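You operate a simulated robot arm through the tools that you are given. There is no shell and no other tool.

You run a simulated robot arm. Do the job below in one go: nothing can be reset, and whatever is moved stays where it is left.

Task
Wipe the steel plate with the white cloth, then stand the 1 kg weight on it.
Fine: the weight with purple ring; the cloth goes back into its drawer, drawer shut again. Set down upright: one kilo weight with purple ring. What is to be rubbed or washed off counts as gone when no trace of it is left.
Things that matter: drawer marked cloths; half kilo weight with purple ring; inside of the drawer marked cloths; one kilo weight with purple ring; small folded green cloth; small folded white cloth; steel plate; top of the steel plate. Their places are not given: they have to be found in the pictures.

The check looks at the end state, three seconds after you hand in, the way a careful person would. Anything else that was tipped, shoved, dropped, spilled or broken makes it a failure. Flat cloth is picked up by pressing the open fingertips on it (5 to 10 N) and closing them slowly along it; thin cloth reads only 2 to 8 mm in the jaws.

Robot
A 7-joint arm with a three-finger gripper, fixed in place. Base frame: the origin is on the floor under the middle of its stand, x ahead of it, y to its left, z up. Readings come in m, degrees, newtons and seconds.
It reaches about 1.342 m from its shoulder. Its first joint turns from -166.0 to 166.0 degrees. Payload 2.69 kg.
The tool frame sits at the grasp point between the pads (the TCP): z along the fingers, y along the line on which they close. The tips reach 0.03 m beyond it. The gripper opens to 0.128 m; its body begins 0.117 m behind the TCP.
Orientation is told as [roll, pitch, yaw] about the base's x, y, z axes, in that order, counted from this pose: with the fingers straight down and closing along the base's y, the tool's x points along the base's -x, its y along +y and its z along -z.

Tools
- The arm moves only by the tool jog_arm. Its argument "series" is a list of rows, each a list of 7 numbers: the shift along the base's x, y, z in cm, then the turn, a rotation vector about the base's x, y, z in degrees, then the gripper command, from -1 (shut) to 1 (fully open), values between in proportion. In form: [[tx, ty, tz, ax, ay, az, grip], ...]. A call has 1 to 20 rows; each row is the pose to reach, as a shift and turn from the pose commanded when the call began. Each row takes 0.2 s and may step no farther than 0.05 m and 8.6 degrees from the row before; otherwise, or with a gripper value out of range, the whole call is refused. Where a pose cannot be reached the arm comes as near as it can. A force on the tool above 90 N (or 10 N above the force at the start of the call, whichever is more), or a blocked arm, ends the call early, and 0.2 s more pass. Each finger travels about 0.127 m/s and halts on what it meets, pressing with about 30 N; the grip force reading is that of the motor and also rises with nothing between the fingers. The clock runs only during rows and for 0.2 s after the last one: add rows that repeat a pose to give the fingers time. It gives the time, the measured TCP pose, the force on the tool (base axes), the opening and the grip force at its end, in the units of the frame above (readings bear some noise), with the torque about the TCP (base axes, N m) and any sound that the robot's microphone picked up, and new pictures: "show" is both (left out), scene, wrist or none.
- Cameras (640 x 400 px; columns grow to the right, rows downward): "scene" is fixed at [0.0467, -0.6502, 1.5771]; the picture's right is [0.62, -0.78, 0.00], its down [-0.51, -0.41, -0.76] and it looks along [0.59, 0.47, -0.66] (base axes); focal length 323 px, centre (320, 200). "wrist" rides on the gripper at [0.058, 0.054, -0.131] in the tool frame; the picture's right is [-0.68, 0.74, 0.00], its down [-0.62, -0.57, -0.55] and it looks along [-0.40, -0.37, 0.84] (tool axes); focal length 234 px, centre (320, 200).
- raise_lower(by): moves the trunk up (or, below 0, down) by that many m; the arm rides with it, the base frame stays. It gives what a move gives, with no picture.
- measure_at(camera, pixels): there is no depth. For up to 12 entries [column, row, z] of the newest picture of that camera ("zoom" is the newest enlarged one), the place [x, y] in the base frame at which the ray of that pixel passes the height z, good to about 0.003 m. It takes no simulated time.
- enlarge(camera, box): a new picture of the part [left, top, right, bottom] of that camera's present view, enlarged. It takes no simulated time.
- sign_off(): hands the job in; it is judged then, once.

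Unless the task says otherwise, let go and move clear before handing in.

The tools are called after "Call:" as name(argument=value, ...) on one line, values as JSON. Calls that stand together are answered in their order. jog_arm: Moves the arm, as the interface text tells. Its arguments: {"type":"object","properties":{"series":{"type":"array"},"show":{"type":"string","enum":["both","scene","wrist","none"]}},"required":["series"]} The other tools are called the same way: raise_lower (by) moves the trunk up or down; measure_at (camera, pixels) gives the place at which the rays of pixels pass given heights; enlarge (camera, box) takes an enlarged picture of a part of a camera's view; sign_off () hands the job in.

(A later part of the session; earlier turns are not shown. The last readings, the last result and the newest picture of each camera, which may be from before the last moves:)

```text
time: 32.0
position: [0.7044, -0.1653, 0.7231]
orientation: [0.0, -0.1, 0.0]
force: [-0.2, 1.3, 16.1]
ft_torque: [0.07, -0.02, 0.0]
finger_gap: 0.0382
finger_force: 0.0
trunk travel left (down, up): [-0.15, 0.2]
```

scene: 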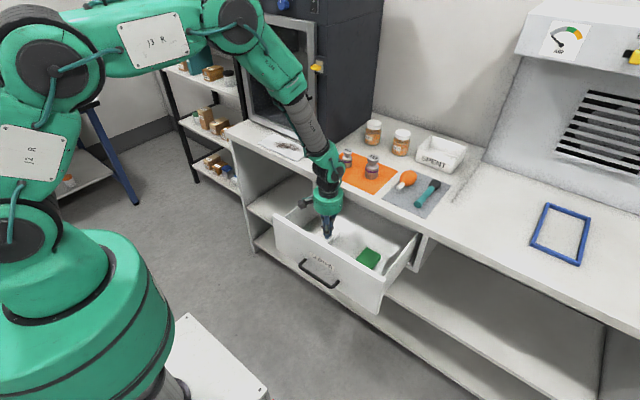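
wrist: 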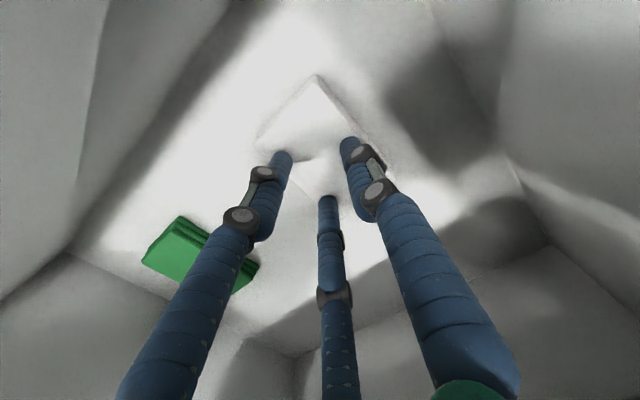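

Force rose to 16 N; I'll keep closing with a slight lift.

Call:
jog_arm(series=[[0, 0, 0.04, 0, 0, 0, -0.43], [0, 0, 0.04, 0, 0, 0, -0.46], [0, 0, 0.04, 0, 0, 0, -0.5]], show="none")

```text
time: 32.8
position: [0.7034, -0.1644, 0.7218]
orientation: [0.0, 0.0, -0.2]
force: [1.0, -2.7, 10.0]
ft_torque: [-0.11, -0.03, 0.0]
finger_gap: 0.0301
finger_force: 0.1
trunk travel left (down, up): [-0.15, 0.2]
```

Call:
jog_arm(series=[[0, 0, 0, 0, 0, 0, -0.53], [0, 0, 0, 0, 0, 0, -0.56], [0, 0, 0, 0, 0, 0, -0.6]], show="none")

```text
time: 33.6
position: [0.7041, -0.1644, 0.7217]
orientation: [0.0, 0.0, 0.0]
force: [0.5, 1.1, 6.0]
ft_torque: [-0.01, 0.01, 0.01]
finger_gap: 0.0265
finger_force: 0.2
trunk travel left (down, up): [-0.15, 0.2]
```

Force 6 N. Continue closing while lowering slightly.

Call:
jog_arm(series=[[0, 0, -0.02, 0, 0, 0, -0.63], [0, 0, -0.03, 0, 0, 0, -0.66], [0, 0, -0.04, 0, 0, 0, -0.7]], show="wrist")

```text
time: 34.4
position: [0.7034, -0.1646, 0.7225]
orientation: [0.0, 0.0, -0.1]
force: [0.0, 0.4, -0.9]
ft_torque: [0.02, 0.01, -0.02]
finger_gap: 0.0189
finger_force: 0.2
trunk travel left (down, up): [-0.15, 0.2]
```

wrist: 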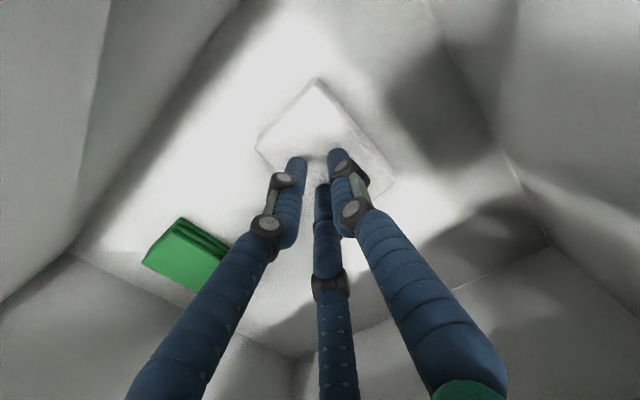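

Lost contact as the tips rise. Lower until contact returns at this opening.

Call:
jog_arm(series=[[0, 0, -0.08, 0, 0, 0, -0.7], [0, 0, -0.12, 0, 0, 0, -0.7], [0, 0, -0.12, 0, 0, 0, -0.7]], show="none")

```text
time: 35.2
position: [0.705, -0.1661, 0.722]
orientation: [0.0, 0.0, 0.0]
force: [0.0, 1.3, 3.8]
ft_torque: [0.02, 0.01, 0.0]
finger_gap: 0.0192
finger_force: 0.1
trunk travel left (down, up): [-0.15, 0.2]
```

Contact again at 3.8 N. I'll close further while following down at about 0.3 mm per row.

Call:
jog_arm(series=[[0, 0, -0.05, 0, 0, 0, -0.73], [0, 0, -0.09, 0, 0, 0, -0.76], [0, 0, -0.12, 0, 0, 0, -0.79]], show="none")

```text
time: 36.0
position: [0.7042, -0.1646, 0.7201]
orientation: [0.1, -0.1, -0.1]
force: [0.8, -2.8, 18.4]
ft_torque: [-0.03, 0.0, -0.01]
finger_gap: 0.013
finger_force: 0.0
trunk travel left (down, up): [-0.15, 0.2]
```

Call:
jog_arm(series=[[0, 0, 0, 0, 0, 0, -0.83], [0, 0, 0, 0, 0, 0, -0.87]], show="none")

```text
time: 36.6
position: [0.7032, -0.1642, 0.72]
orientation: [0.0, 0.0, 0.0]
force: [-0.5, 0.7, 16.3]
ft_torque: [0.03, 0.01, 0.02]
finger_gap: 0.0059
finger_force: 0.0
trunk travel left (down, up): [-0.15, 0.2]
```

Call:
jog_arm(series=[[0, 0, 0, 0, 0, 0, -0.9], [0, 0, 0, 0, 0, 0, -0.94], [0, 0, 0, 0, 0, 0, -1], [0, 0, 0, 0, 0, 0, -1]], show="wrist")

```text
time: 37.6
position: [0.7025, -0.1648, 0.7187]
orientation: [-0.1, 0.0, -0.2]
force: [-0.9, 0.5, 10.8]
ft_torque: [0.03, 0.01, 0.0]
finger_gap: 0.0056
finger_force: 30.4
trunk travel left (down, up): [-0.15, 0.2]
```

wrist: 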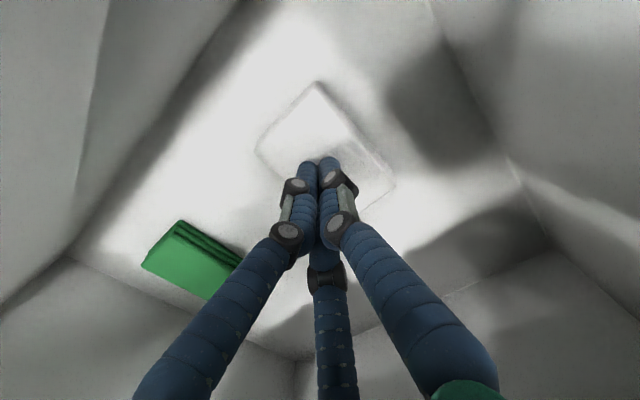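

Gap now reads 5.6 mm with 30 N grip — cloth is likely in the jaws. I'll lift slowly and check.

Call:
jog_arm(series=[[0, 0, 1, 0, 0, 0, -1], [0, 0, 2, 0, 0, 0, -1], [0, 0, 3, 0, 0, 0, -1], [0, 0, 4, 0, 0, 0, -1], [0, 0, 4, 0, 0, 0, -1]], show="wrist")

Call:
enlarge(camera="scene", box=[270, 150, 414, 240])

```text
time: 38.8
position: [0.7052, -0.1649, 0.7593]
orientation: [-0.1, 0.0, 0.0]
force: [0.1, 0.6, 0.4]
ft_torque: [0.0, -0.01, 0.0]
finger_gap: 0.0019
finger_force: 29.9
trunk travel left (down, up): [-0.15, 0.2]
```

wrist: 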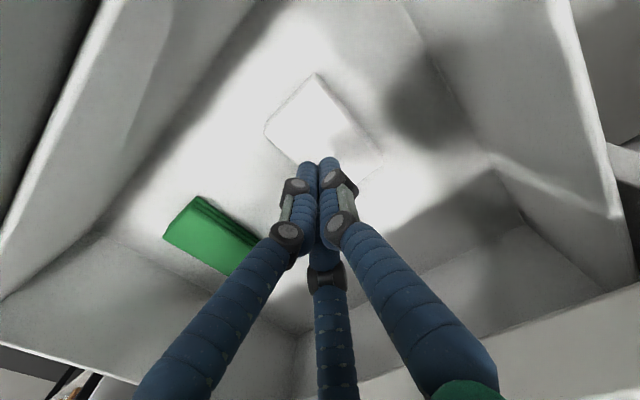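

```text
4.44 times, centred on (342, 195) of scene
```

zoom: 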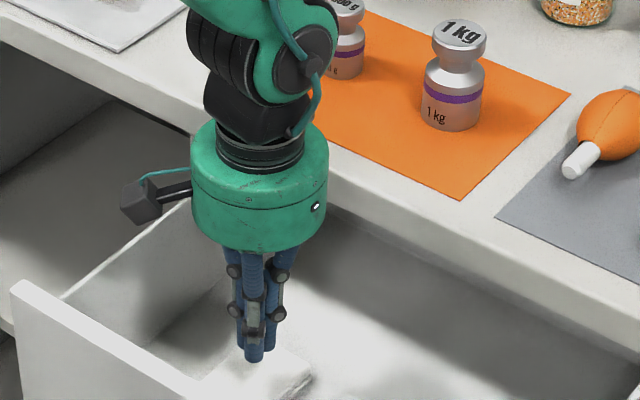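

The jaws held a small fold (5.6 mm) but it slipped out on lifting. I'll re-measure the cloth, then retry with a wider stroke and steadier press.

Call:
enlarge(camera="wrist", box=[220, 50, 412, 170])

Call:
measure_at(camera="wrist", pixels=[[263, 130, 0.68], [318, 73, 0.68], [384, 164, 0.68]])

```text
3.33 times, centred on (316, 110) of wrist
```

zoom: 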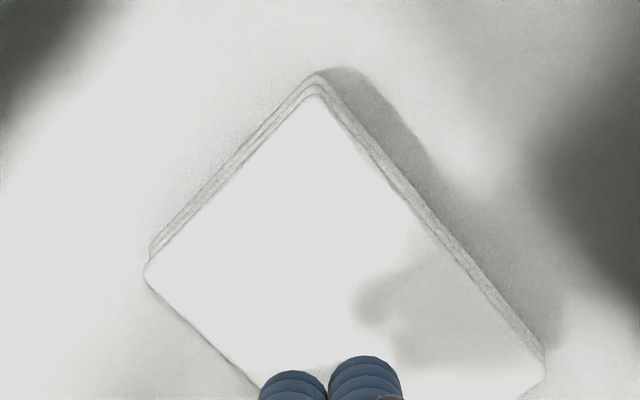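

```text
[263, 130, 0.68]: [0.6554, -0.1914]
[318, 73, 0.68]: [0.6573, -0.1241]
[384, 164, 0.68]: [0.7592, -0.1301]
```

The cloth hasn't moved (x 0.656–0.758, y -0.191 to -0.127). I'll re-centre, open to ~55 mm and feel for a 5–10 N press.

Call:
jog_arm(series=[[0.2, -0.2, 0, 0, 0, 0, -0.14], [0.2, -0.2, 0, 0, 0, 0, -0.14], [0.2, -0.2, -2, 0, 0, 0, -0.14], [0.2, -0.2, -3.4, 0, 0, 0, -0.14], [0.2, -0.2, -3.6, 0, 0, 0, -0.14], [0.2, -0.2, -3.6, 0, 0, 0, -0.14]], show="wrist")

```text
time: 40.2
position: [0.7068, -0.1664, 0.7244]
orientation: [0.0, -0.1, -0.1]
force: [0.2, 0.8, -0.2]
ft_torque: [-0.01, 0.01, 0.04]
finger_gap: 0.0549
finger_force: 0.0
trunk travel left (down, up): [-0.15, 0.2]
```

wrist: 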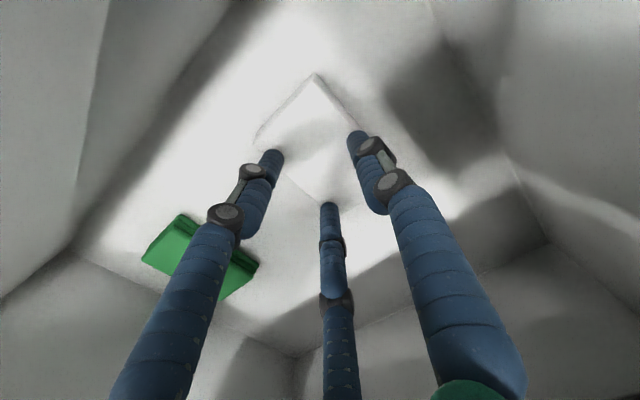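

No contact yet at 0.7237. Zoom to check that the tips land on the cloth.

Call:
enlarge(camera="wrist", box=[230, 70, 422, 190])

Call:
jog_arm(series=[[0, 0, -0.08, 0, 0, 0, -0.18], [0, 0, -0.12, 0, 0, 0, -0.18], [0, 0, -0.12, 0, 0, 0, -0.18]], show="none")

```text
3.33 times, centred on (326, 130) of wrist
```

zoom: 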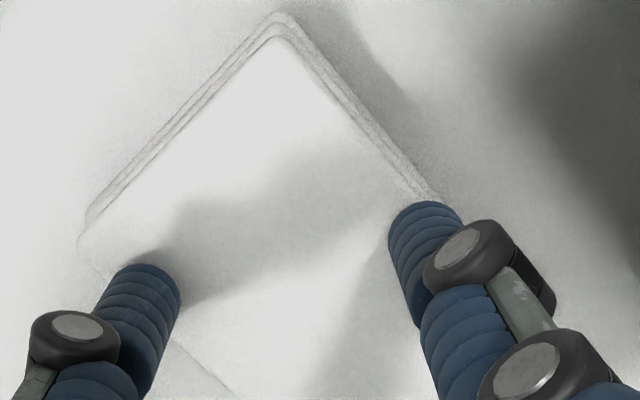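

```text
time: 41.0
position: [0.7068, -0.1684, 0.7228]
orientation: [0.0, 0.0, -0.1]
force: [-0.9, 0.2, 1.0]
ft_torque: [0.01, -0.02, -0.02]
finger_gap: 0.0524
finger_force: 0.1
trunk travel left (down, up): [-0.15, 0.2]
```

Call:
jog_arm(series=[[0, 0, -0.05, 0, 0, 0, -0.18], [0, 0, -0.05, 0, 0, 0, -0.18]], show="none")

```text
time: 41.6
position: [0.7073, -0.167, 0.7224]
orientation: [0.0, 0.0, 0.0]
force: [0.8, 0.5, 2.6]
ft_torque: [0.04, -0.02, 0.01]
finger_gap: 0.0526
finger_force: 0.0
trunk travel left (down, up): [-0.15, 0.2]
```

Call:
jog_arm(series=[[0, 0, -0.04, 0, 0, 0, -0.18], [0, 0, -0.04, 0, 0, 0, -0.18]], show="none")

```text
time: 42.2
position: [0.7082, -0.1672, 0.7231]
orientation: [0.0, -0.1, -0.2]
force: [0.2, -2.0, 7.4]
ft_torque: [-0.05, 0.01, 0.01]
finger_gap: 0.0527
finger_force: 0.1
trunk travel left (down, up): [-0.15, 0.2]
```

7.4 N press. Closing stepwise with feedback now.

Call:
jog_arm(series=[[0, 0, 0.02, 0, 0, 0, -0.22], [0, 0, 0.05, 0, 0, 0, -0.26], [0, 0, 0.06, 0, 0, 0, -0.3]], show="none")

```text
time: 43.0
position: [0.7058, -0.1678, 0.7239]
orientation: [-0.1, 0.0, 0.0]
force: [0.8, 4.2, 11.9]
ft_torque: [0.17, 0.02, 0.03]
finger_gap: 0.0438
finger_force: 0.0
trunk travel left (down, up): [-0.15, 0.2]
```

Call:
jog_arm(series=[[0, 0, 0.02, 0, 0, 0, -0.34], [0, 0, 0.04, 0, 0, 0, -0.38], [0, 0, 0.04, 0, 0, 0, -0.42]], show="none")

```text
time: 43.8
position: [0.7054, -0.1667, 0.7218]
orientation: [0.0, 0.0, -0.1]
force: [-0.1, -0.5, 5.8]
ft_torque: [-0.07, -0.01, 0.0]
finger_gap: 0.0374
finger_force: 0.0
trunk travel left (down, up): [-0.15, 0.2]
```

Call:
jog_arm(series=[[0, 0, -0.01, 0, 0, 0, -0.46], [0, 0, -0.02, 0, 0, 0, -0.5], [0, 0, -0.03, 0, 0, 0, -0.53]], show="none")

```text
time: 44.6
position: [0.7062, -0.166, 0.7237]
orientation: [0.0, 0.0, -0.1]
force: [-1.0, -1.9, 6.9]
ft_torque: [-0.06, 0.03, 0.0]
finger_gap: 0.0281
finger_force: 0.1
trunk travel left (down, up): [-0.15, 0.2]
```

Call:
jog_arm(series=[[0, 0, -0.02, 0, 0, 0, -0.56], [0, 0, -0.05, 0, 0, 0, -0.6]], show="none")

```text
time: 45.2
position: [0.7059, -0.1677, 0.7225]
orientation: [0.0, -0.1, 0.0]
force: [-0.6, 5.2, 12.2]
ft_torque: [0.14, -0.03, 0.02]
finger_gap: 0.0234
finger_force: 0.0
trunk travel left (down, up): [-0.15, 0.2]
```

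Call:
jog_arm(series=[[0, 0, -0.02, 0, 0, 0, -0.63], [0, 0, -0.05, 0, 0, 0, -0.67]], show="none")

```text
time: 45.8
position: [0.7053, -0.1669, 0.7211]
orientation: [0.0, -0.1, -0.1]
force: [0.6, 0.0, 13.1]
ft_torque: [-0.02, -0.07, 0.01]
finger_gap: 0.0214
finger_force: 0.2
trunk travel left (down, up): [-0.15, 0.2]
```

Call:
jog_arm(series=[[0, 0, -0.02, 0, 0, 0, -0.71], [0, 0, -0.04, 0, 0, 0, -0.75]], show="none")

```text
time: 46.4
position: [0.7053, -0.1658, 0.721]
orientation: [0.0, 0.0, 0.0]
force: [-0.7, -1.9, 10.7]
ft_torque: [-0.08, 0.03, -0.01]
finger_gap: 0.0135
finger_force: 0.0
trunk travel left (down, up): [-0.15, 0.2]
```

Call:
jog_arm(series=[[0, 0, -0.02, 0, 0, 0, -0.79], [0, 0, -0.04, 0, 0, 0, -0.83]], show="none")

```text
time: 47.0
position: [0.7056, -0.165, 0.7203]
orientation: [0.0, 0.0, -0.1]
force: [-0.1, 0.5, 8.6]
ft_torque: [-0.02, 0.01, -0.03]
finger_gap: 0.0086
finger_force: 0.0
trunk travel left (down, up): [-0.15, 0.2]
```

Call:
jog_arm(series=[[0, 0, -0.02, 0, 0, 0, -0.88], [0, 0, -0.03, 0, 0, 0, -0.93], [0, 0, -0.03, 0, 0, 0, -1], [0, 0, -0.03, 0, 0, 0, -1], [0, 0, -0.03, 0, 0, 0, -1]], show="wrist")

```text
time: 48.2
position: [0.707, -0.167, 0.7207]
orientation: [-0.1, 0.0, -0.1]
force: [0.1, -0.5, 0.4]
ft_torque: [0.0, -0.02, -0.02]
finger_gap: 0.002
finger_force: 30.4
trunk travel left (down, up): [-0.15, 0.2]
```

wrist: 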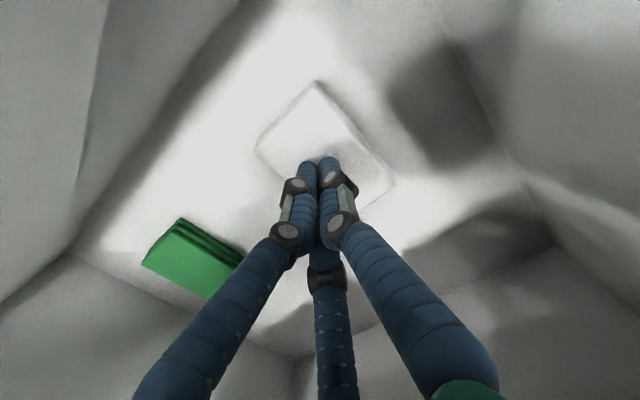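

The pinch was lost again (gap 2.0 mm), and the pad hardly compresses, so gripping the folded pad by its sides is more reliable. I'll lift, turn the gripper 90° about z, and open wide to straddle it: two fingers on the long sides, the third at its front end.

Call:
jog_arm(series=[[0, 0, 3, 0, 0, 0, -1], [0, 0, 6, 0, 0, 0, -0.6], [-0.1, 0.1, 7, 0, 0, 8.2, -0.2], [-0.2, 0.2, 7, 0, 0, 16.4, 0.2], [-0.3, 0.2, 7, 0, 0, 24.6, 0.6], [-0.4, 0.3, 7, 0, 0, 32.8, 0.64], [-0.5, 0.3, 7, 0, 0, 41, 0.64], [-0.6, 0.4, 7, 0, 0, 49.2, 0.64], [-0.8, 0.5, 7, 0, 0, 57.4, 0.64], [-0.9, 0.6, 7, 0, 0, 65.6, 0.64], [-1.0, 0.7, 7, 0, 0, 73.8, 0.64], [-1.1, 0.75, 7, 0, 0, 82, 0.64], [-1.2, 0.75, 7, 0, 0, 90, 0.64], [-1.2, 0.75, 7, 0, 0, 90, 0.64]])

Call:
enlarge(camera="wrist", box=[200, 40, 440, 190])

```text
time: 51.2
position: [0.6952, -0.1598, 0.7914]
orientation: [0.0, 0.0, 90.0]
force: [-0.7, -0.3, 0.1]
ft_torque: [-0.01, -0.01, 0.0]
finger_gap: 0.1051
finger_force: 0.0
trunk travel left (down, up): [-0.15, 0.2]
```

scene: 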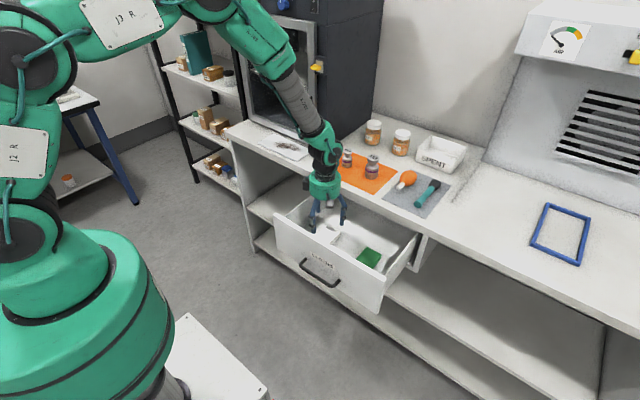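
wrist: 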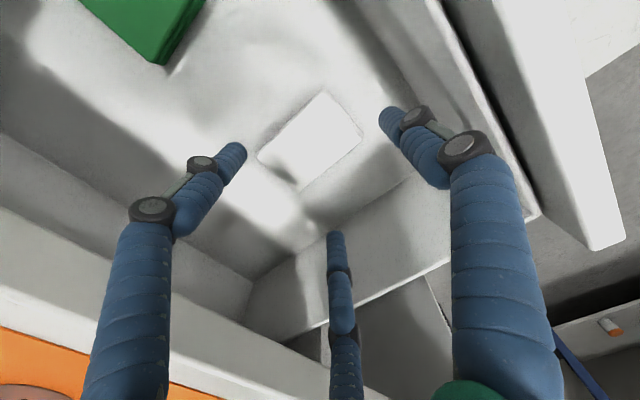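

```text
2.67 times, centred on (320, 115) of wrist
```

zoom: 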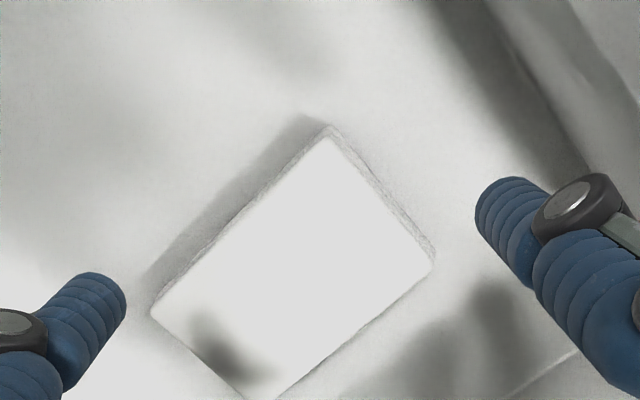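

Call:
measure_at(camera="wrist", pixels=[[322.6, 90.6, 0.68], [257, 157, 0.68], [362.4, 138.3, 0.68], [303, 189, 0.68], [322.6, 90.6, 0.69], [257, 157, 0.69], [362.4, 138.3, 0.69]])

```text
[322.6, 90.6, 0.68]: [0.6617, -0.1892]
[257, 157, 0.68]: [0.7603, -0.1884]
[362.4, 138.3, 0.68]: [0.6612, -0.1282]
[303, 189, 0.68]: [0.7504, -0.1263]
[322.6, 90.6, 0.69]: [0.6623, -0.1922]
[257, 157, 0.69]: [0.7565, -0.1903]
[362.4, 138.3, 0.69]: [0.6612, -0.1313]
```

The pad lies between the fingers (x 0.661–0.758, y -0.189 to -0.127). I'll lower around it in stages.

Call:
jog_arm(series=[[0.4, 0.1, -3, 0, 0, 0, 0.64], [0.4, 0.1, -6, 0, 0, 0, 0.64], [0.4, 0.1, -7.2, 0, 0, 0, 0.64], [0.4, 0.1, -7.2, 0, 0, 0, 0.64]], show="wrist")

Call:
jog_arm(series=[[0, 0, -0.3, 0, 0, 0, 0.64], [0, 0, -0.5, 0, 0, 0, 0.64], [0, 0, -0.7, 0, 0, 0, 0.64], [0, 0, -0.7, 0, 0, 0, 0.64]], show="wrist")

```text
time: 52.2
position: [0.6971, -0.1586, 0.7183]
orientation: [0.0, -0.1, 90.0]
force: [0.1, -0.8, -0.6]
ft_torque: [0.01, -0.01, 0.02]
finger_gap: 0.1051
finger_force: 0.1
trunk travel left (down, up): [-0.15, 0.2]
```

wrist: 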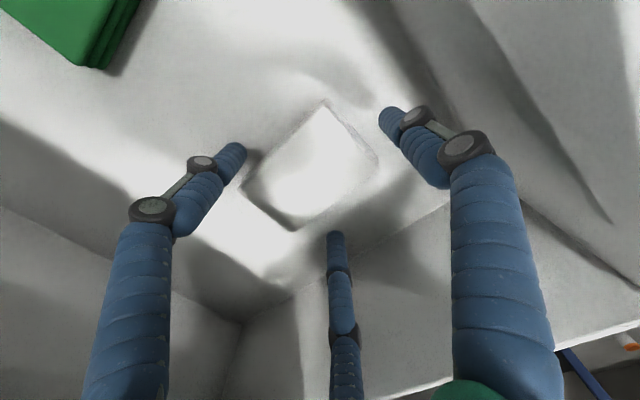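

```text
time: 53.2
position: [0.6977, -0.1582, 0.7098]
orientation: [0.0, 0.0, 90.0]
force: [-0.1, 0.4, 0.3]
ft_torque: [-0.03, 0.03, 0.05]
finger_gap: 0.1048
finger_force: 0.0
trunk travel left (down, up): [-0.15, 0.2]
```

wrist: 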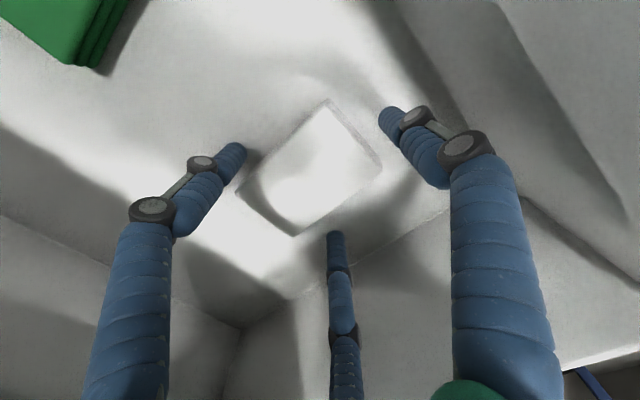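

No floor contact at z 0.711. Zoom to check tip heights against the pad.

Call:
enlarge(camera="wrist", box=[200, 80, 424, 220])

Call:
enlarge(camera="scene", box=[290, 180, 386, 240])

```text
2.86 times, centred on (312, 150) of wrist
```

zoom: 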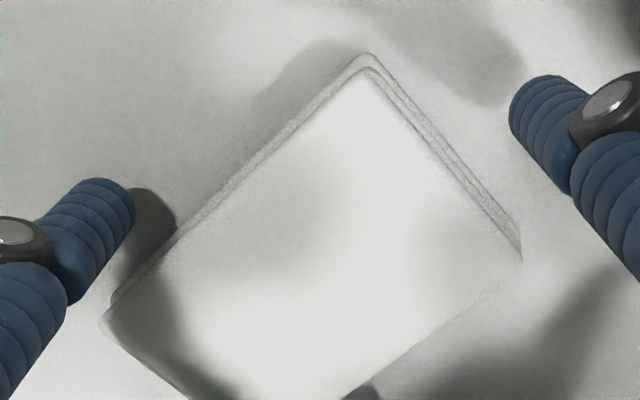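

```text
6.67 times, centred on (338, 210) of scene
```

zoom: 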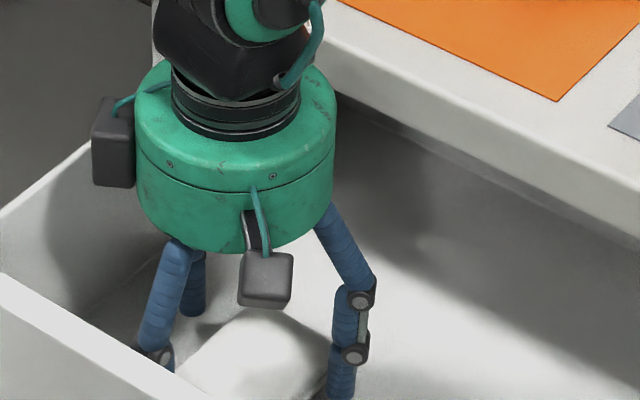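

The fingertips are beside the pad. Close slowly onto its sides.

Call:
jog_arm(series=[[0, 0, 0, 0, 0, 0, 0.54], [0, 0, 0, 0, 0, 0, 0.44], [0, 0, 0, 0, 0, 0, 0.34], [0, 0, 0, 0, 0, 0, 0.26], [0, 0, 0, 0, 0, 0, 0.18], [0, 0, 0, 0, 0, 0, 0.1], [0, 0, 0, 0, 0, 0, 0.02], [0, 0, 0, 0, 0, 0, -0.06], [0, 0, 0, 0, 0, 0, -0.06]], show="wrist")

Call:
enlarge(camera="wrist", box=[200, 80, 424, 220])

```text
time: 55.2
position: [0.6979, -0.1578, 0.7097]
orientation: [0.0, 0.0, 89.9]
force: [0.1, -0.7, 2.4]
ft_torque: [-0.01, 0.04, 0.02]
finger_gap: 0.0758
finger_force: 30.4
trunk travel left (down, up): [-0.15, 0.2]
```

wrist: 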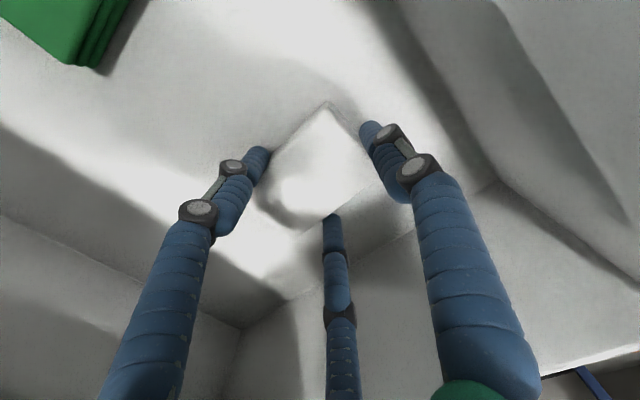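

```text
2.86 times, centred on (312, 150) of wrist
```

zoom: 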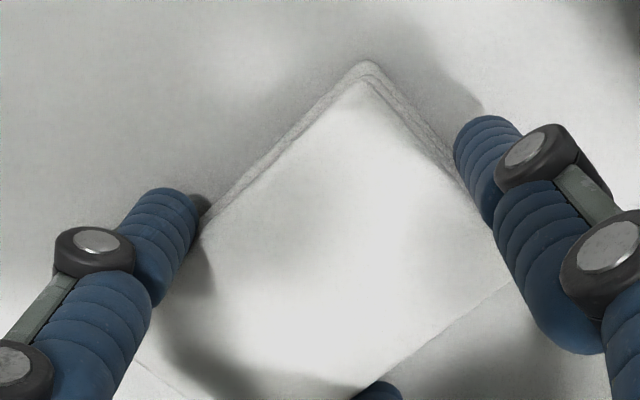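

The grip stalled at 75.8 mm with 30 N — the pad is held by its sides, as predicted. Lift slowly.

Call:
jog_arm(series=[[0, 0, 0.5, 0, 0, 0, -0.06], [0, 0, 1, 0, 0, 0, -0.06], [0, 0, 2, 0, 0, 0, -0.06], [0, 0, 3, 0, 0, 0, -0.06], [0, 0, 4, 0, 0, 0, -0.06], [0, 0, 5, 0, 0, 0, -0.06], [0, 0, 5, 0, 0, 0, -0.06]])

Call:
enlarge(camera="scene", box=[270, 150, 414, 240])

```text
time: 56.8
position: [0.6983, -0.1585, 0.7604]
orientation: [0.0, 0.0, 90.0]
force: [-0.5, -0.4, 0.2]
ft_torque: [0.0, 0.0, 0.01]
finger_gap: 0.0755
finger_force: 30.6
trunk travel left (down, up): [-0.15, 0.2]
```

scene: 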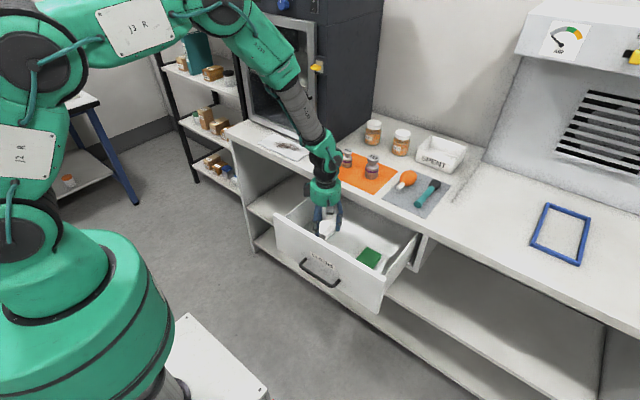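
wrist: 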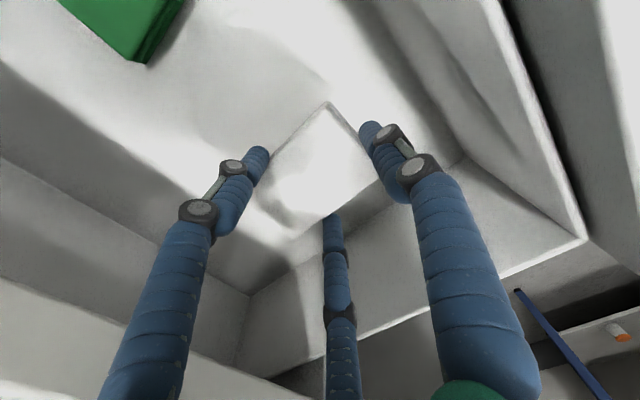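

```text
4.44 times, centred on (342, 195) of scene
```

zoom: 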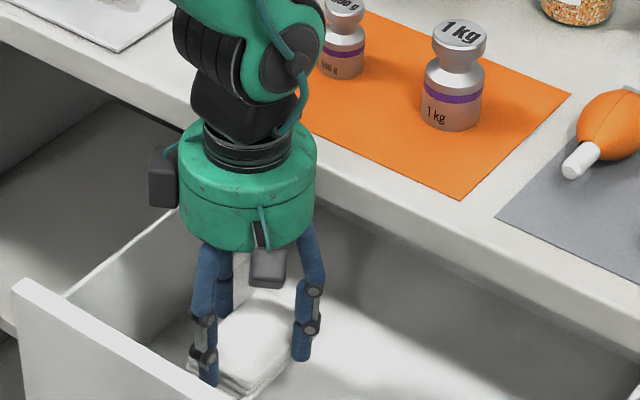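

The white cloth is lifted and held (gap 75.5 mm). Now I'll zoom on the plate, smudge and oven front to plan the wipe.

Call:
enlarge(camera="scene", box=[235, 90, 331, 170])

Call:
measure_at(camera="scene", pixels=[[246, 120, 0.862], [317, 147, 0.862], [307.5, 128.75, 0.95], [307.5, 128.75, 0.92]])

```text
5.00 times, centred on (283, 130) of scene
```

zoom: 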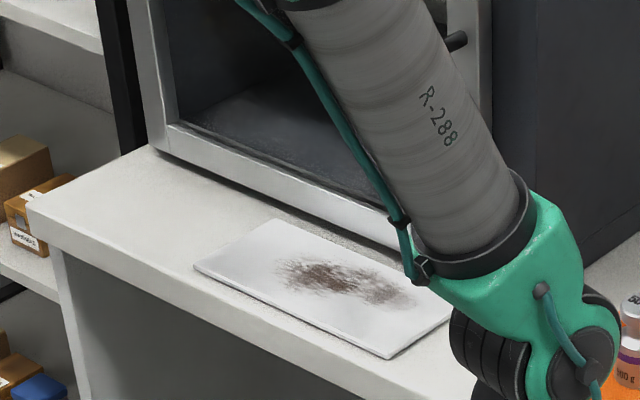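

```text
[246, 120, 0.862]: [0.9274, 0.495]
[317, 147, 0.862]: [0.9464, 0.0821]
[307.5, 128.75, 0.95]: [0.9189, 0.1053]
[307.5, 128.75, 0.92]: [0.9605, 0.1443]
```

Call:
measure_at(camera="scene", pixels=[[274, 143, 0.866], [303.5, 151, 0.866], [282, 141, 0.866], [293, 152.5, 0.866], [257.8, 143.6, 0.866], [274, 134, 0.866], [295.5, 161.5, 0.866], [312, 151, 0.866], [250, 118, 0.862], [300, 138.5, 0.862], [254, 121.5, 0.862]])

Call:
enlarge(camera="scene", box=[225, 60, 353, 140])

```text
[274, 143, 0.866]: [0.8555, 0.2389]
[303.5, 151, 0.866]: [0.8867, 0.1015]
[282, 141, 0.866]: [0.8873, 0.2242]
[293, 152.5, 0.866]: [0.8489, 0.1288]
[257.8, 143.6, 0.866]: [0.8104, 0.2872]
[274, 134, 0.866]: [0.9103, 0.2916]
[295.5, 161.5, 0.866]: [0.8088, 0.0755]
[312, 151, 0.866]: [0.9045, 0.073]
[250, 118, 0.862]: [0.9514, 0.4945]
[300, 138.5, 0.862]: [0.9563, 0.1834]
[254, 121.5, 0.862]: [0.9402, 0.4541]
```

```text
5.00 times, centred on (289, 100) of scene
```

zoom: 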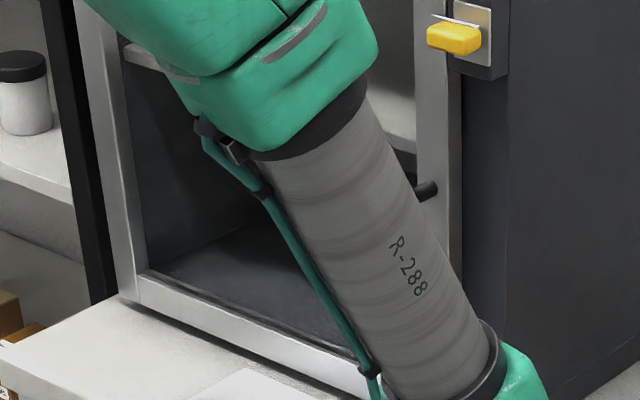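

Oven door front is x≈0.945 with its handle's lower end near (0.907,0.095,0.955); smudge spans about x 0.845–0.892, y 0.10–0.24. I'll carry the cloth up and over in front of the bench to y≈0.18.

Call:
jog_arm(series=[[0, 0, 4.5, 0, 0, 0, -0.06], [0, 0, 9, 0, 0, 0, -0.06], [0, 0, 13.5, 0, 0, 0, -0.06], [0, 0, 18, 0, 0, 0, -0.06], [0, 0, 22.5, 0, 0, 0, -0.06], [0, 1, 26, 0, 0, 0, -0.06], [0, 5.5, 26, 0, 0, 0, -0.06], [0, 10, 26, 0, 0, 0, -0.06], [0, 14.5, 26, 0, 0, 0, -0.06], [0, 19, 26, 0, 0, 0, -0.06], [0, 23.5, 26, 0, 0, 0, -0.06], [0, 28, 26, 0, 0, 0, -0.06], [0, 32, 26, 0, 0, 0, -0.06], [0, 34, 26, 0, 0, 0, -0.06], [0, 34, 26, 0, 0, 0, -0.06]])

Call:
enlarge(camera="scene", box=[200, 60, 344, 150])

```text
time: 60.0
position: [0.6962, 0.1819, 1.0198]
orientation: [-0.1, 0.0, 89.9]
force: [-0.3, 0.6, -0.2]
ft_torque: [-0.02, -0.01, 0.02]
finger_gap: 0.0755
finger_force: 29.4
trunk travel left (down, up): [-0.15, 0.2]
```

scene: 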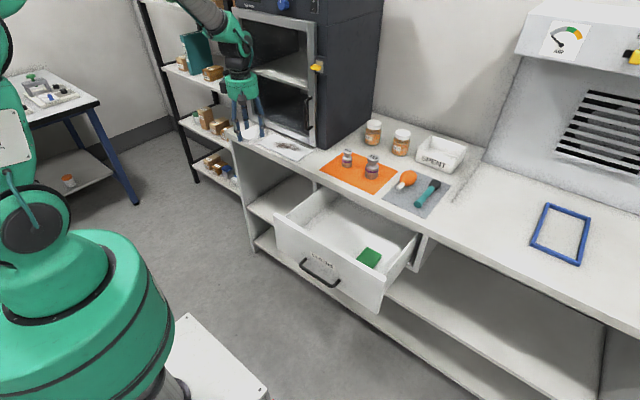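
wrist: 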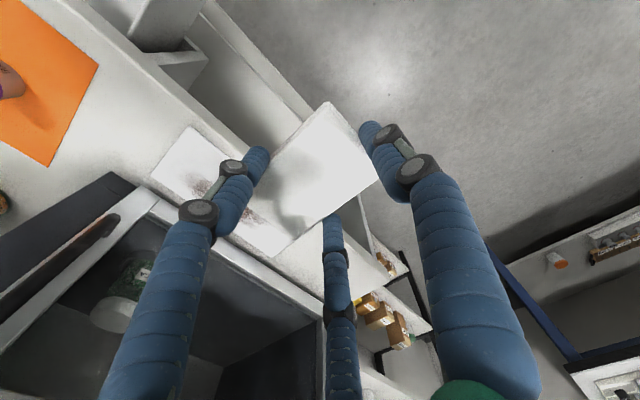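

```text
4.44 times, centred on (272, 105) of scene
```

zoom: 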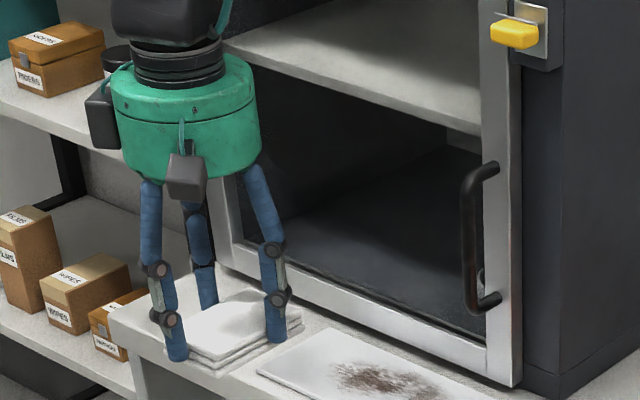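

The pad is held with its layered edge visible. I'll zoom closer to see how far the pad bottom sticks out below the fingertips.

Call:
enlarge(camera="scene", box=[222, 112, 278, 147])

Call:
enlarge(camera="wrist", box=[230, 80, 422, 200])

```text
11.43 times, centred on (250, 130) of scene
```

zoom: 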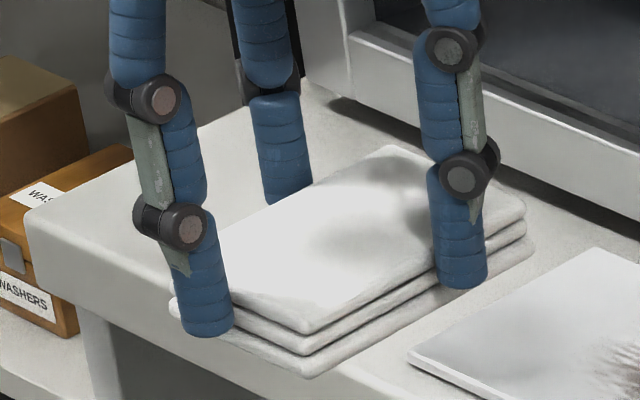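

```text
3.33 times, centred on (326, 140) of wrist
```

zoom: 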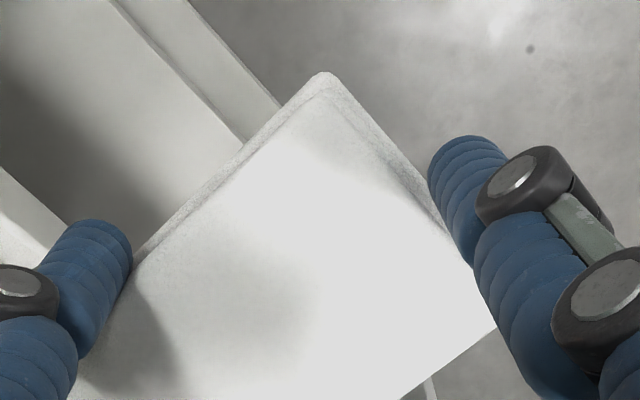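

The pad's bottom hangs roughly 8 mm below the fingertips, so it can wipe. I'll move above the plate at x≈0.842, y≈0.20, z≈0.93.

Call:
jog_arm(series=[[4, 0.5, -1, 0, 0, 0, -0.06], [8, 1, -2, 0, 0, 0, -0.06], [12, 1.5, -3, 0, 0, 0, -0.06], [14.6, 1.8, -5, 0, 0, 0, -0.06], [14.6, 1.8, -7, 0, 0, 0, -0.06], [14.6, 1.8, -8.5, 0, 0, 0, -0.06], [14.6, 1.8, -8.5, 0, 0, 0, -0.06]])

Call:
enlarge(camera="scene", box=[230, 80, 342, 150])

```text
time: 61.6
position: [0.8408, 0.201, 0.935]
orientation: [0.0, 0.0, 90.0]
force: [-0.3, 0.1, -0.1]
ft_torque: [0.05, -0.03, 0.02]
finger_gap: 0.0754
finger_force: 30.4
trunk travel left (down, up): [-0.15, 0.2]
```

scene: 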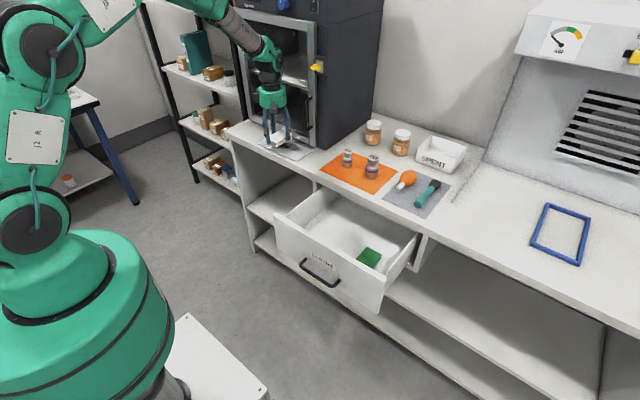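
wrist: 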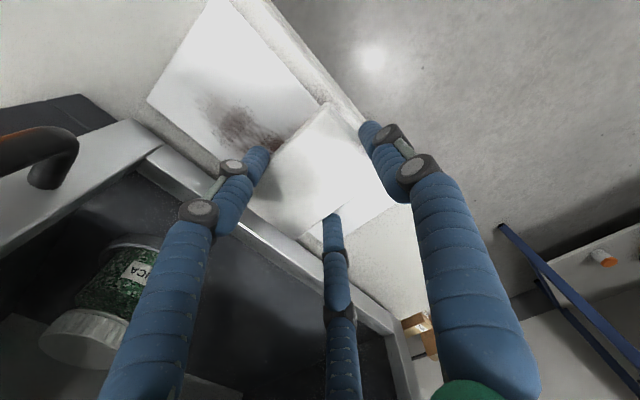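

```text
5.71 times, centred on (286, 115) of scene
```

zoom: 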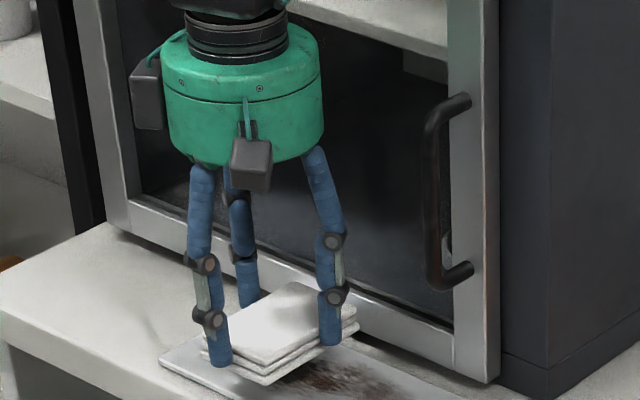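

Call:
enlarge(camera="wrist", box=[140, 50, 332, 170])

Call:
measure_at(camera="wrist", pixels=[[147, 100, 0.866], [215, 0, 0.866], [205, 95, 0.866], [215, 140, 0.866], [240, 105, 0.866], [225, 150, 0.866], [196, 118, 0.866]])

```text
3.33 times, centred on (236, 110) of wrist
```

zoom: 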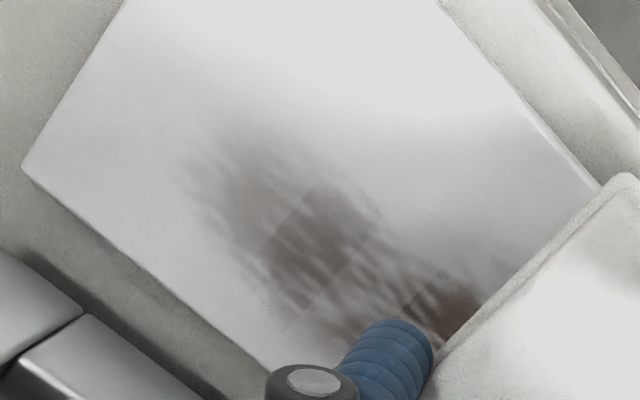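

```text
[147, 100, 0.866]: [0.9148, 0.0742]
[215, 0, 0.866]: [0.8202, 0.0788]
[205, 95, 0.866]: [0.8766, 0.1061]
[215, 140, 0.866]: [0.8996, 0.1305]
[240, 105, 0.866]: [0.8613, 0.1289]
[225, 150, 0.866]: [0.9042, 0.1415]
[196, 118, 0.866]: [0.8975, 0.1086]
```

Call:
measure_at(camera="wrist", pixels=[[195.5, 95, 0.866], [254, 113, 0.866], [209, 122, 0.866], [230, 146, 0.866], [243, 155, 0.866], [284, 137, 0.866], [216, 90, 0.866], [220, 128, 0.866]])

```text
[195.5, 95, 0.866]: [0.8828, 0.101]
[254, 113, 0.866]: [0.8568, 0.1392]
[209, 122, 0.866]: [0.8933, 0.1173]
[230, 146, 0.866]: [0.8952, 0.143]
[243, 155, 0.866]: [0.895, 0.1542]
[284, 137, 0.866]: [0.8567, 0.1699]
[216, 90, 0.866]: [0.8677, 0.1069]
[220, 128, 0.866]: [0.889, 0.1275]
```

I'll triangulate the oven handle's lower bend (wrist ~(68,140), scene ~(305.7,129.9)) to be sure of clearance.

Call:
measure_at(camera="wrist", pixels=[[68, 140, 0.93], [68, 140, 0.95], [68, 140, 0.97], [45, 185, 0.95], [10, 150, 0.97], [155, 140, 0.87], [155, 140, 0.89]])

Call:
measure_at(camera="scene", pixels=[[305.7, 129.9, 0.93], [305.7, 129.9, 0.95], [305.7, 129.9, 0.97], [312, 127.5, 0.95], [316, 146, 0.87], [316, 146, 0.89]])

Call:
enlarge(camera="wrist", box=[0, 80, 192, 200])

```text
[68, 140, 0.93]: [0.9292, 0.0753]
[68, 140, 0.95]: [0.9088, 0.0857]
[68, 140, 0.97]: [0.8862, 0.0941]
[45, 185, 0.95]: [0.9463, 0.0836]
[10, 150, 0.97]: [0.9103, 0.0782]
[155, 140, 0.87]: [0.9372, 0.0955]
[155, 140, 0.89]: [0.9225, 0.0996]
```

```text
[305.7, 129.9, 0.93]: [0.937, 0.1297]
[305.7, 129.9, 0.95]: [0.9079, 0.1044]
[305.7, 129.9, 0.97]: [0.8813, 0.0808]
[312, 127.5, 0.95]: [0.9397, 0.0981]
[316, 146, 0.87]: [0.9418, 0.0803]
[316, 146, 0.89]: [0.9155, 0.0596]
```

```text
3.33 times, centred on (96, 140) of wrist
```

zoom: 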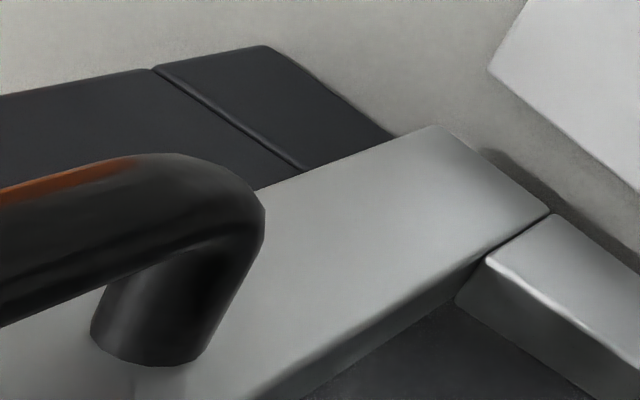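

The handle's outer surface is at x≈0.894, y≈0.091, from z≈0.96 up; body radius ≈0.05, so TCP x 0.845 with y ≥ 0.124 clears it. Now lower onto the plate in small steps.

Call:
jog_arm(series=[[0.4, 0, -1, 0, 0, 0, -0.06], [0.4, 0, -1.7, 0, 0, 0, -0.06], [0.4, 0, -2.0, 0, 0, 0, -0.06], [0.4, 0, -2.0, 0, 0, 0, -0.06]], show="none")

```text
time: 62.6
position: [0.8468, 0.2001, 0.9161]
orientation: [0.0, 0.0, 90.0]
force: [-0.6, 0.3, 0.3]
ft_torque: [0.02, -0.01, 0.04]
finger_gap: 0.0753
finger_force: 29.8
trunk travel left (down, up): [-0.15, 0.2]
```

Call:
jog_arm(series=[[0, 0, -0.2, 0, 0, 0, -0.06], [0, 0, -0.3, 0, 0, 0, -0.06], [0, 0, -0.4, 0, 0, 0, -0.06], [0, 0, -0.4, 0, 0, 0, -0.06]], show="none")

```text
time: 63.6
position: [0.8472, 0.1991, 0.9128]
orientation: [-0.1, -0.1, 89.9]
force: [0.5, 0.9, -0.8]
ft_torque: [0.0, 0.0, -0.03]
finger_gap: 0.0752
finger_force: 29.8
trunk travel left (down, up): [-0.15, 0.2]
```

Call:
jog_arm(series=[[0, 0, -0.1, 0, 0, 0, -0.06], [0, 0, -0.2, 0, 0, 0, -0.06], [0, 0, -0.3, 0, 0, 0, -0.06], [0, 0, -0.3, 0, 0, 0, -0.06]], show="none")

```text
time: 64.6
position: [0.8482, 0.1982, 0.9102]
orientation: [0.0, 0.0, 89.9]
force: [0.3, 0.6, -1.0]
ft_torque: [-0.01, -0.04, -0.06]
finger_gap: 0.0754
finger_force: 30.0
trunk travel left (down, up): [-0.15, 0.2]
```

Call:
jog_arm(series=[[0, 0, -0.1, 0, 0, 0, -0.06], [0, 0, -0.2, 0, 0, 0, -0.06], [0, 0, -0.2, 0, 0, 0, -0.06]], show="none")

```text
time: 65.4
position: [0.8499, 0.1995, 0.9078]
orientation: [0.0, 0.0, 90.0]
force: [-0.3, 0.3, -0.6]
ft_torque: [-0.01, 0.01, -0.04]
finger_gap: 0.0752
finger_force: 29.6
trunk travel left (down, up): [-0.15, 0.2]
```

Call:
jog_arm(series=[[0, 0, -0.1, 0, 0, 0, -0.06], [0, 0, -0.2, 0, 0, 0, -0.06], [0, 0, -0.2, 0, 0, 0, -0.06]], show="wrist")

Call:
enlarge(camera="scene", box=[250, 115, 314, 155])

```text
time: 66.2
position: [0.8494, 0.201, 0.9067]
orientation: [-0.1, -0.1, 89.9]
force: [-2.7, -2.5, 8.6]
ft_torque: [-0.09, 0.0, -0.01]
finger_gap: 0.0751
finger_force: 30.5
trunk travel left (down, up): [-0.15, 0.2]
```

wrist: 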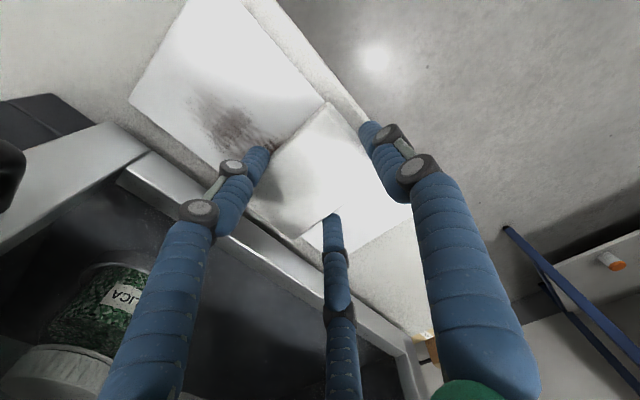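

```text
10.00 times, centred on (282, 135) of scene
```

zoom: 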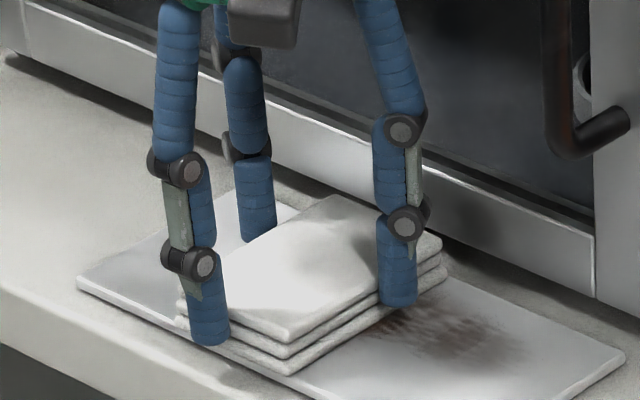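

Pad is down on the plate with 8.6 N. Now wipe in a slow stroke along y: to 0.216, then to 0.14 and back.

Call:
jog_arm(series=[[0, 0.8, 0, 0, 0, 0, -0.06], [0, 1.6, 0, 0, 0, 0, -0.06], [0, 0.6, 0, 0, 0, 0, -0.06], [0, -0.4, 0, 0, 0, 0, -0.06], [0, -1.4, 0, 0, 0, 0, -0.06], [0, -2.4, 0, 0, 0, 0, -0.06], [0, -3.4, 0, 0, 0, 0, -0.06], [0, -4.4, 0, 0, 0, 0, -0.06], [0, -5.2, 0, 0, 0, 0, -0.06], [0, -6.0, 0, 0, 0, 0, -0.06], [0, -5.0, 0, 0, 0, 0, -0.06], [0, -4.0, 0, 0, 0, 0, -0.06], [0, -3.0, 0, 0, 0, 0, -0.06], [0, -2.0, 0, 0, 0, 0, -0.06], [0, -1.0, 0, 0, 0, 0, -0.06], [0, 0, 0, 0, 0, 0, -0.06], [0, 0, 0, 0, 0, 0, -0.06]])

Call:
enlarge(camera="scene", box=[250, 115, 314, 155])

Call:
enlarge(camera="wrist", box=[120, 40, 312, 160])

```text
time: 69.8
position: [0.8483, 0.1999, 0.9066]
orientation: [-0.1, -0.2, 90.0]
force: [-0.6, -10.5, 32.2]
ft_torque: [-0.41, -0.61, -0.18]
finger_gap: 0.0751
finger_force: 29.7
trunk travel left (down, up): [-0.15, 0.2]
```

scene: 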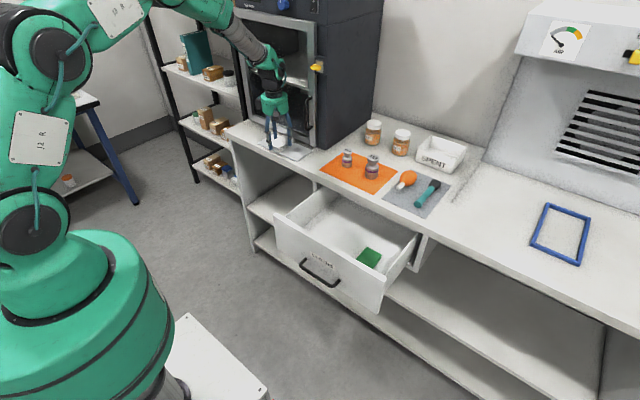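
wrist: 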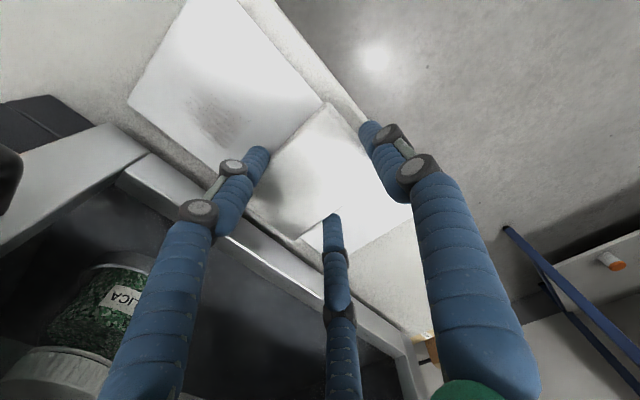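

```text
10.00 times, centred on (282, 135) of scene
```

zoom: 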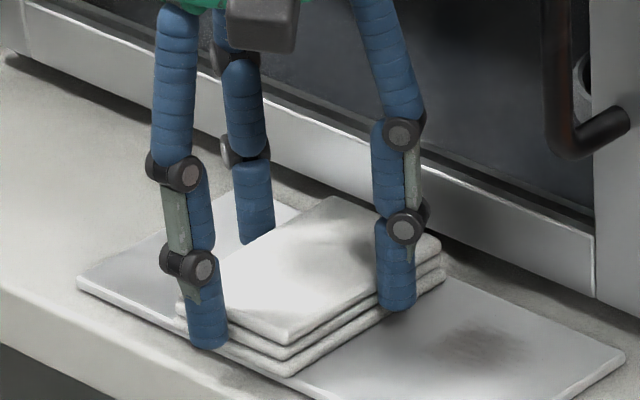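

```text
3.33 times, centred on (216, 100) of wrist
```

zoom: 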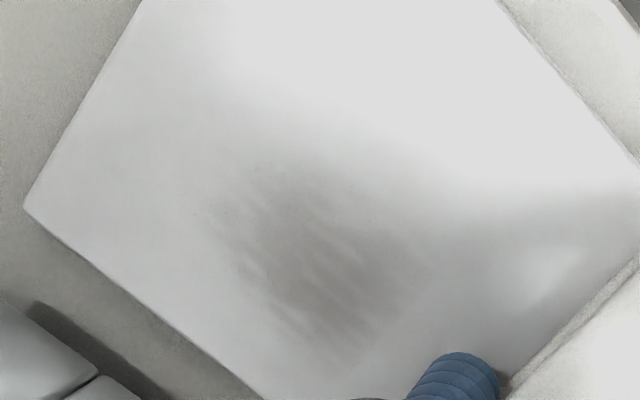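

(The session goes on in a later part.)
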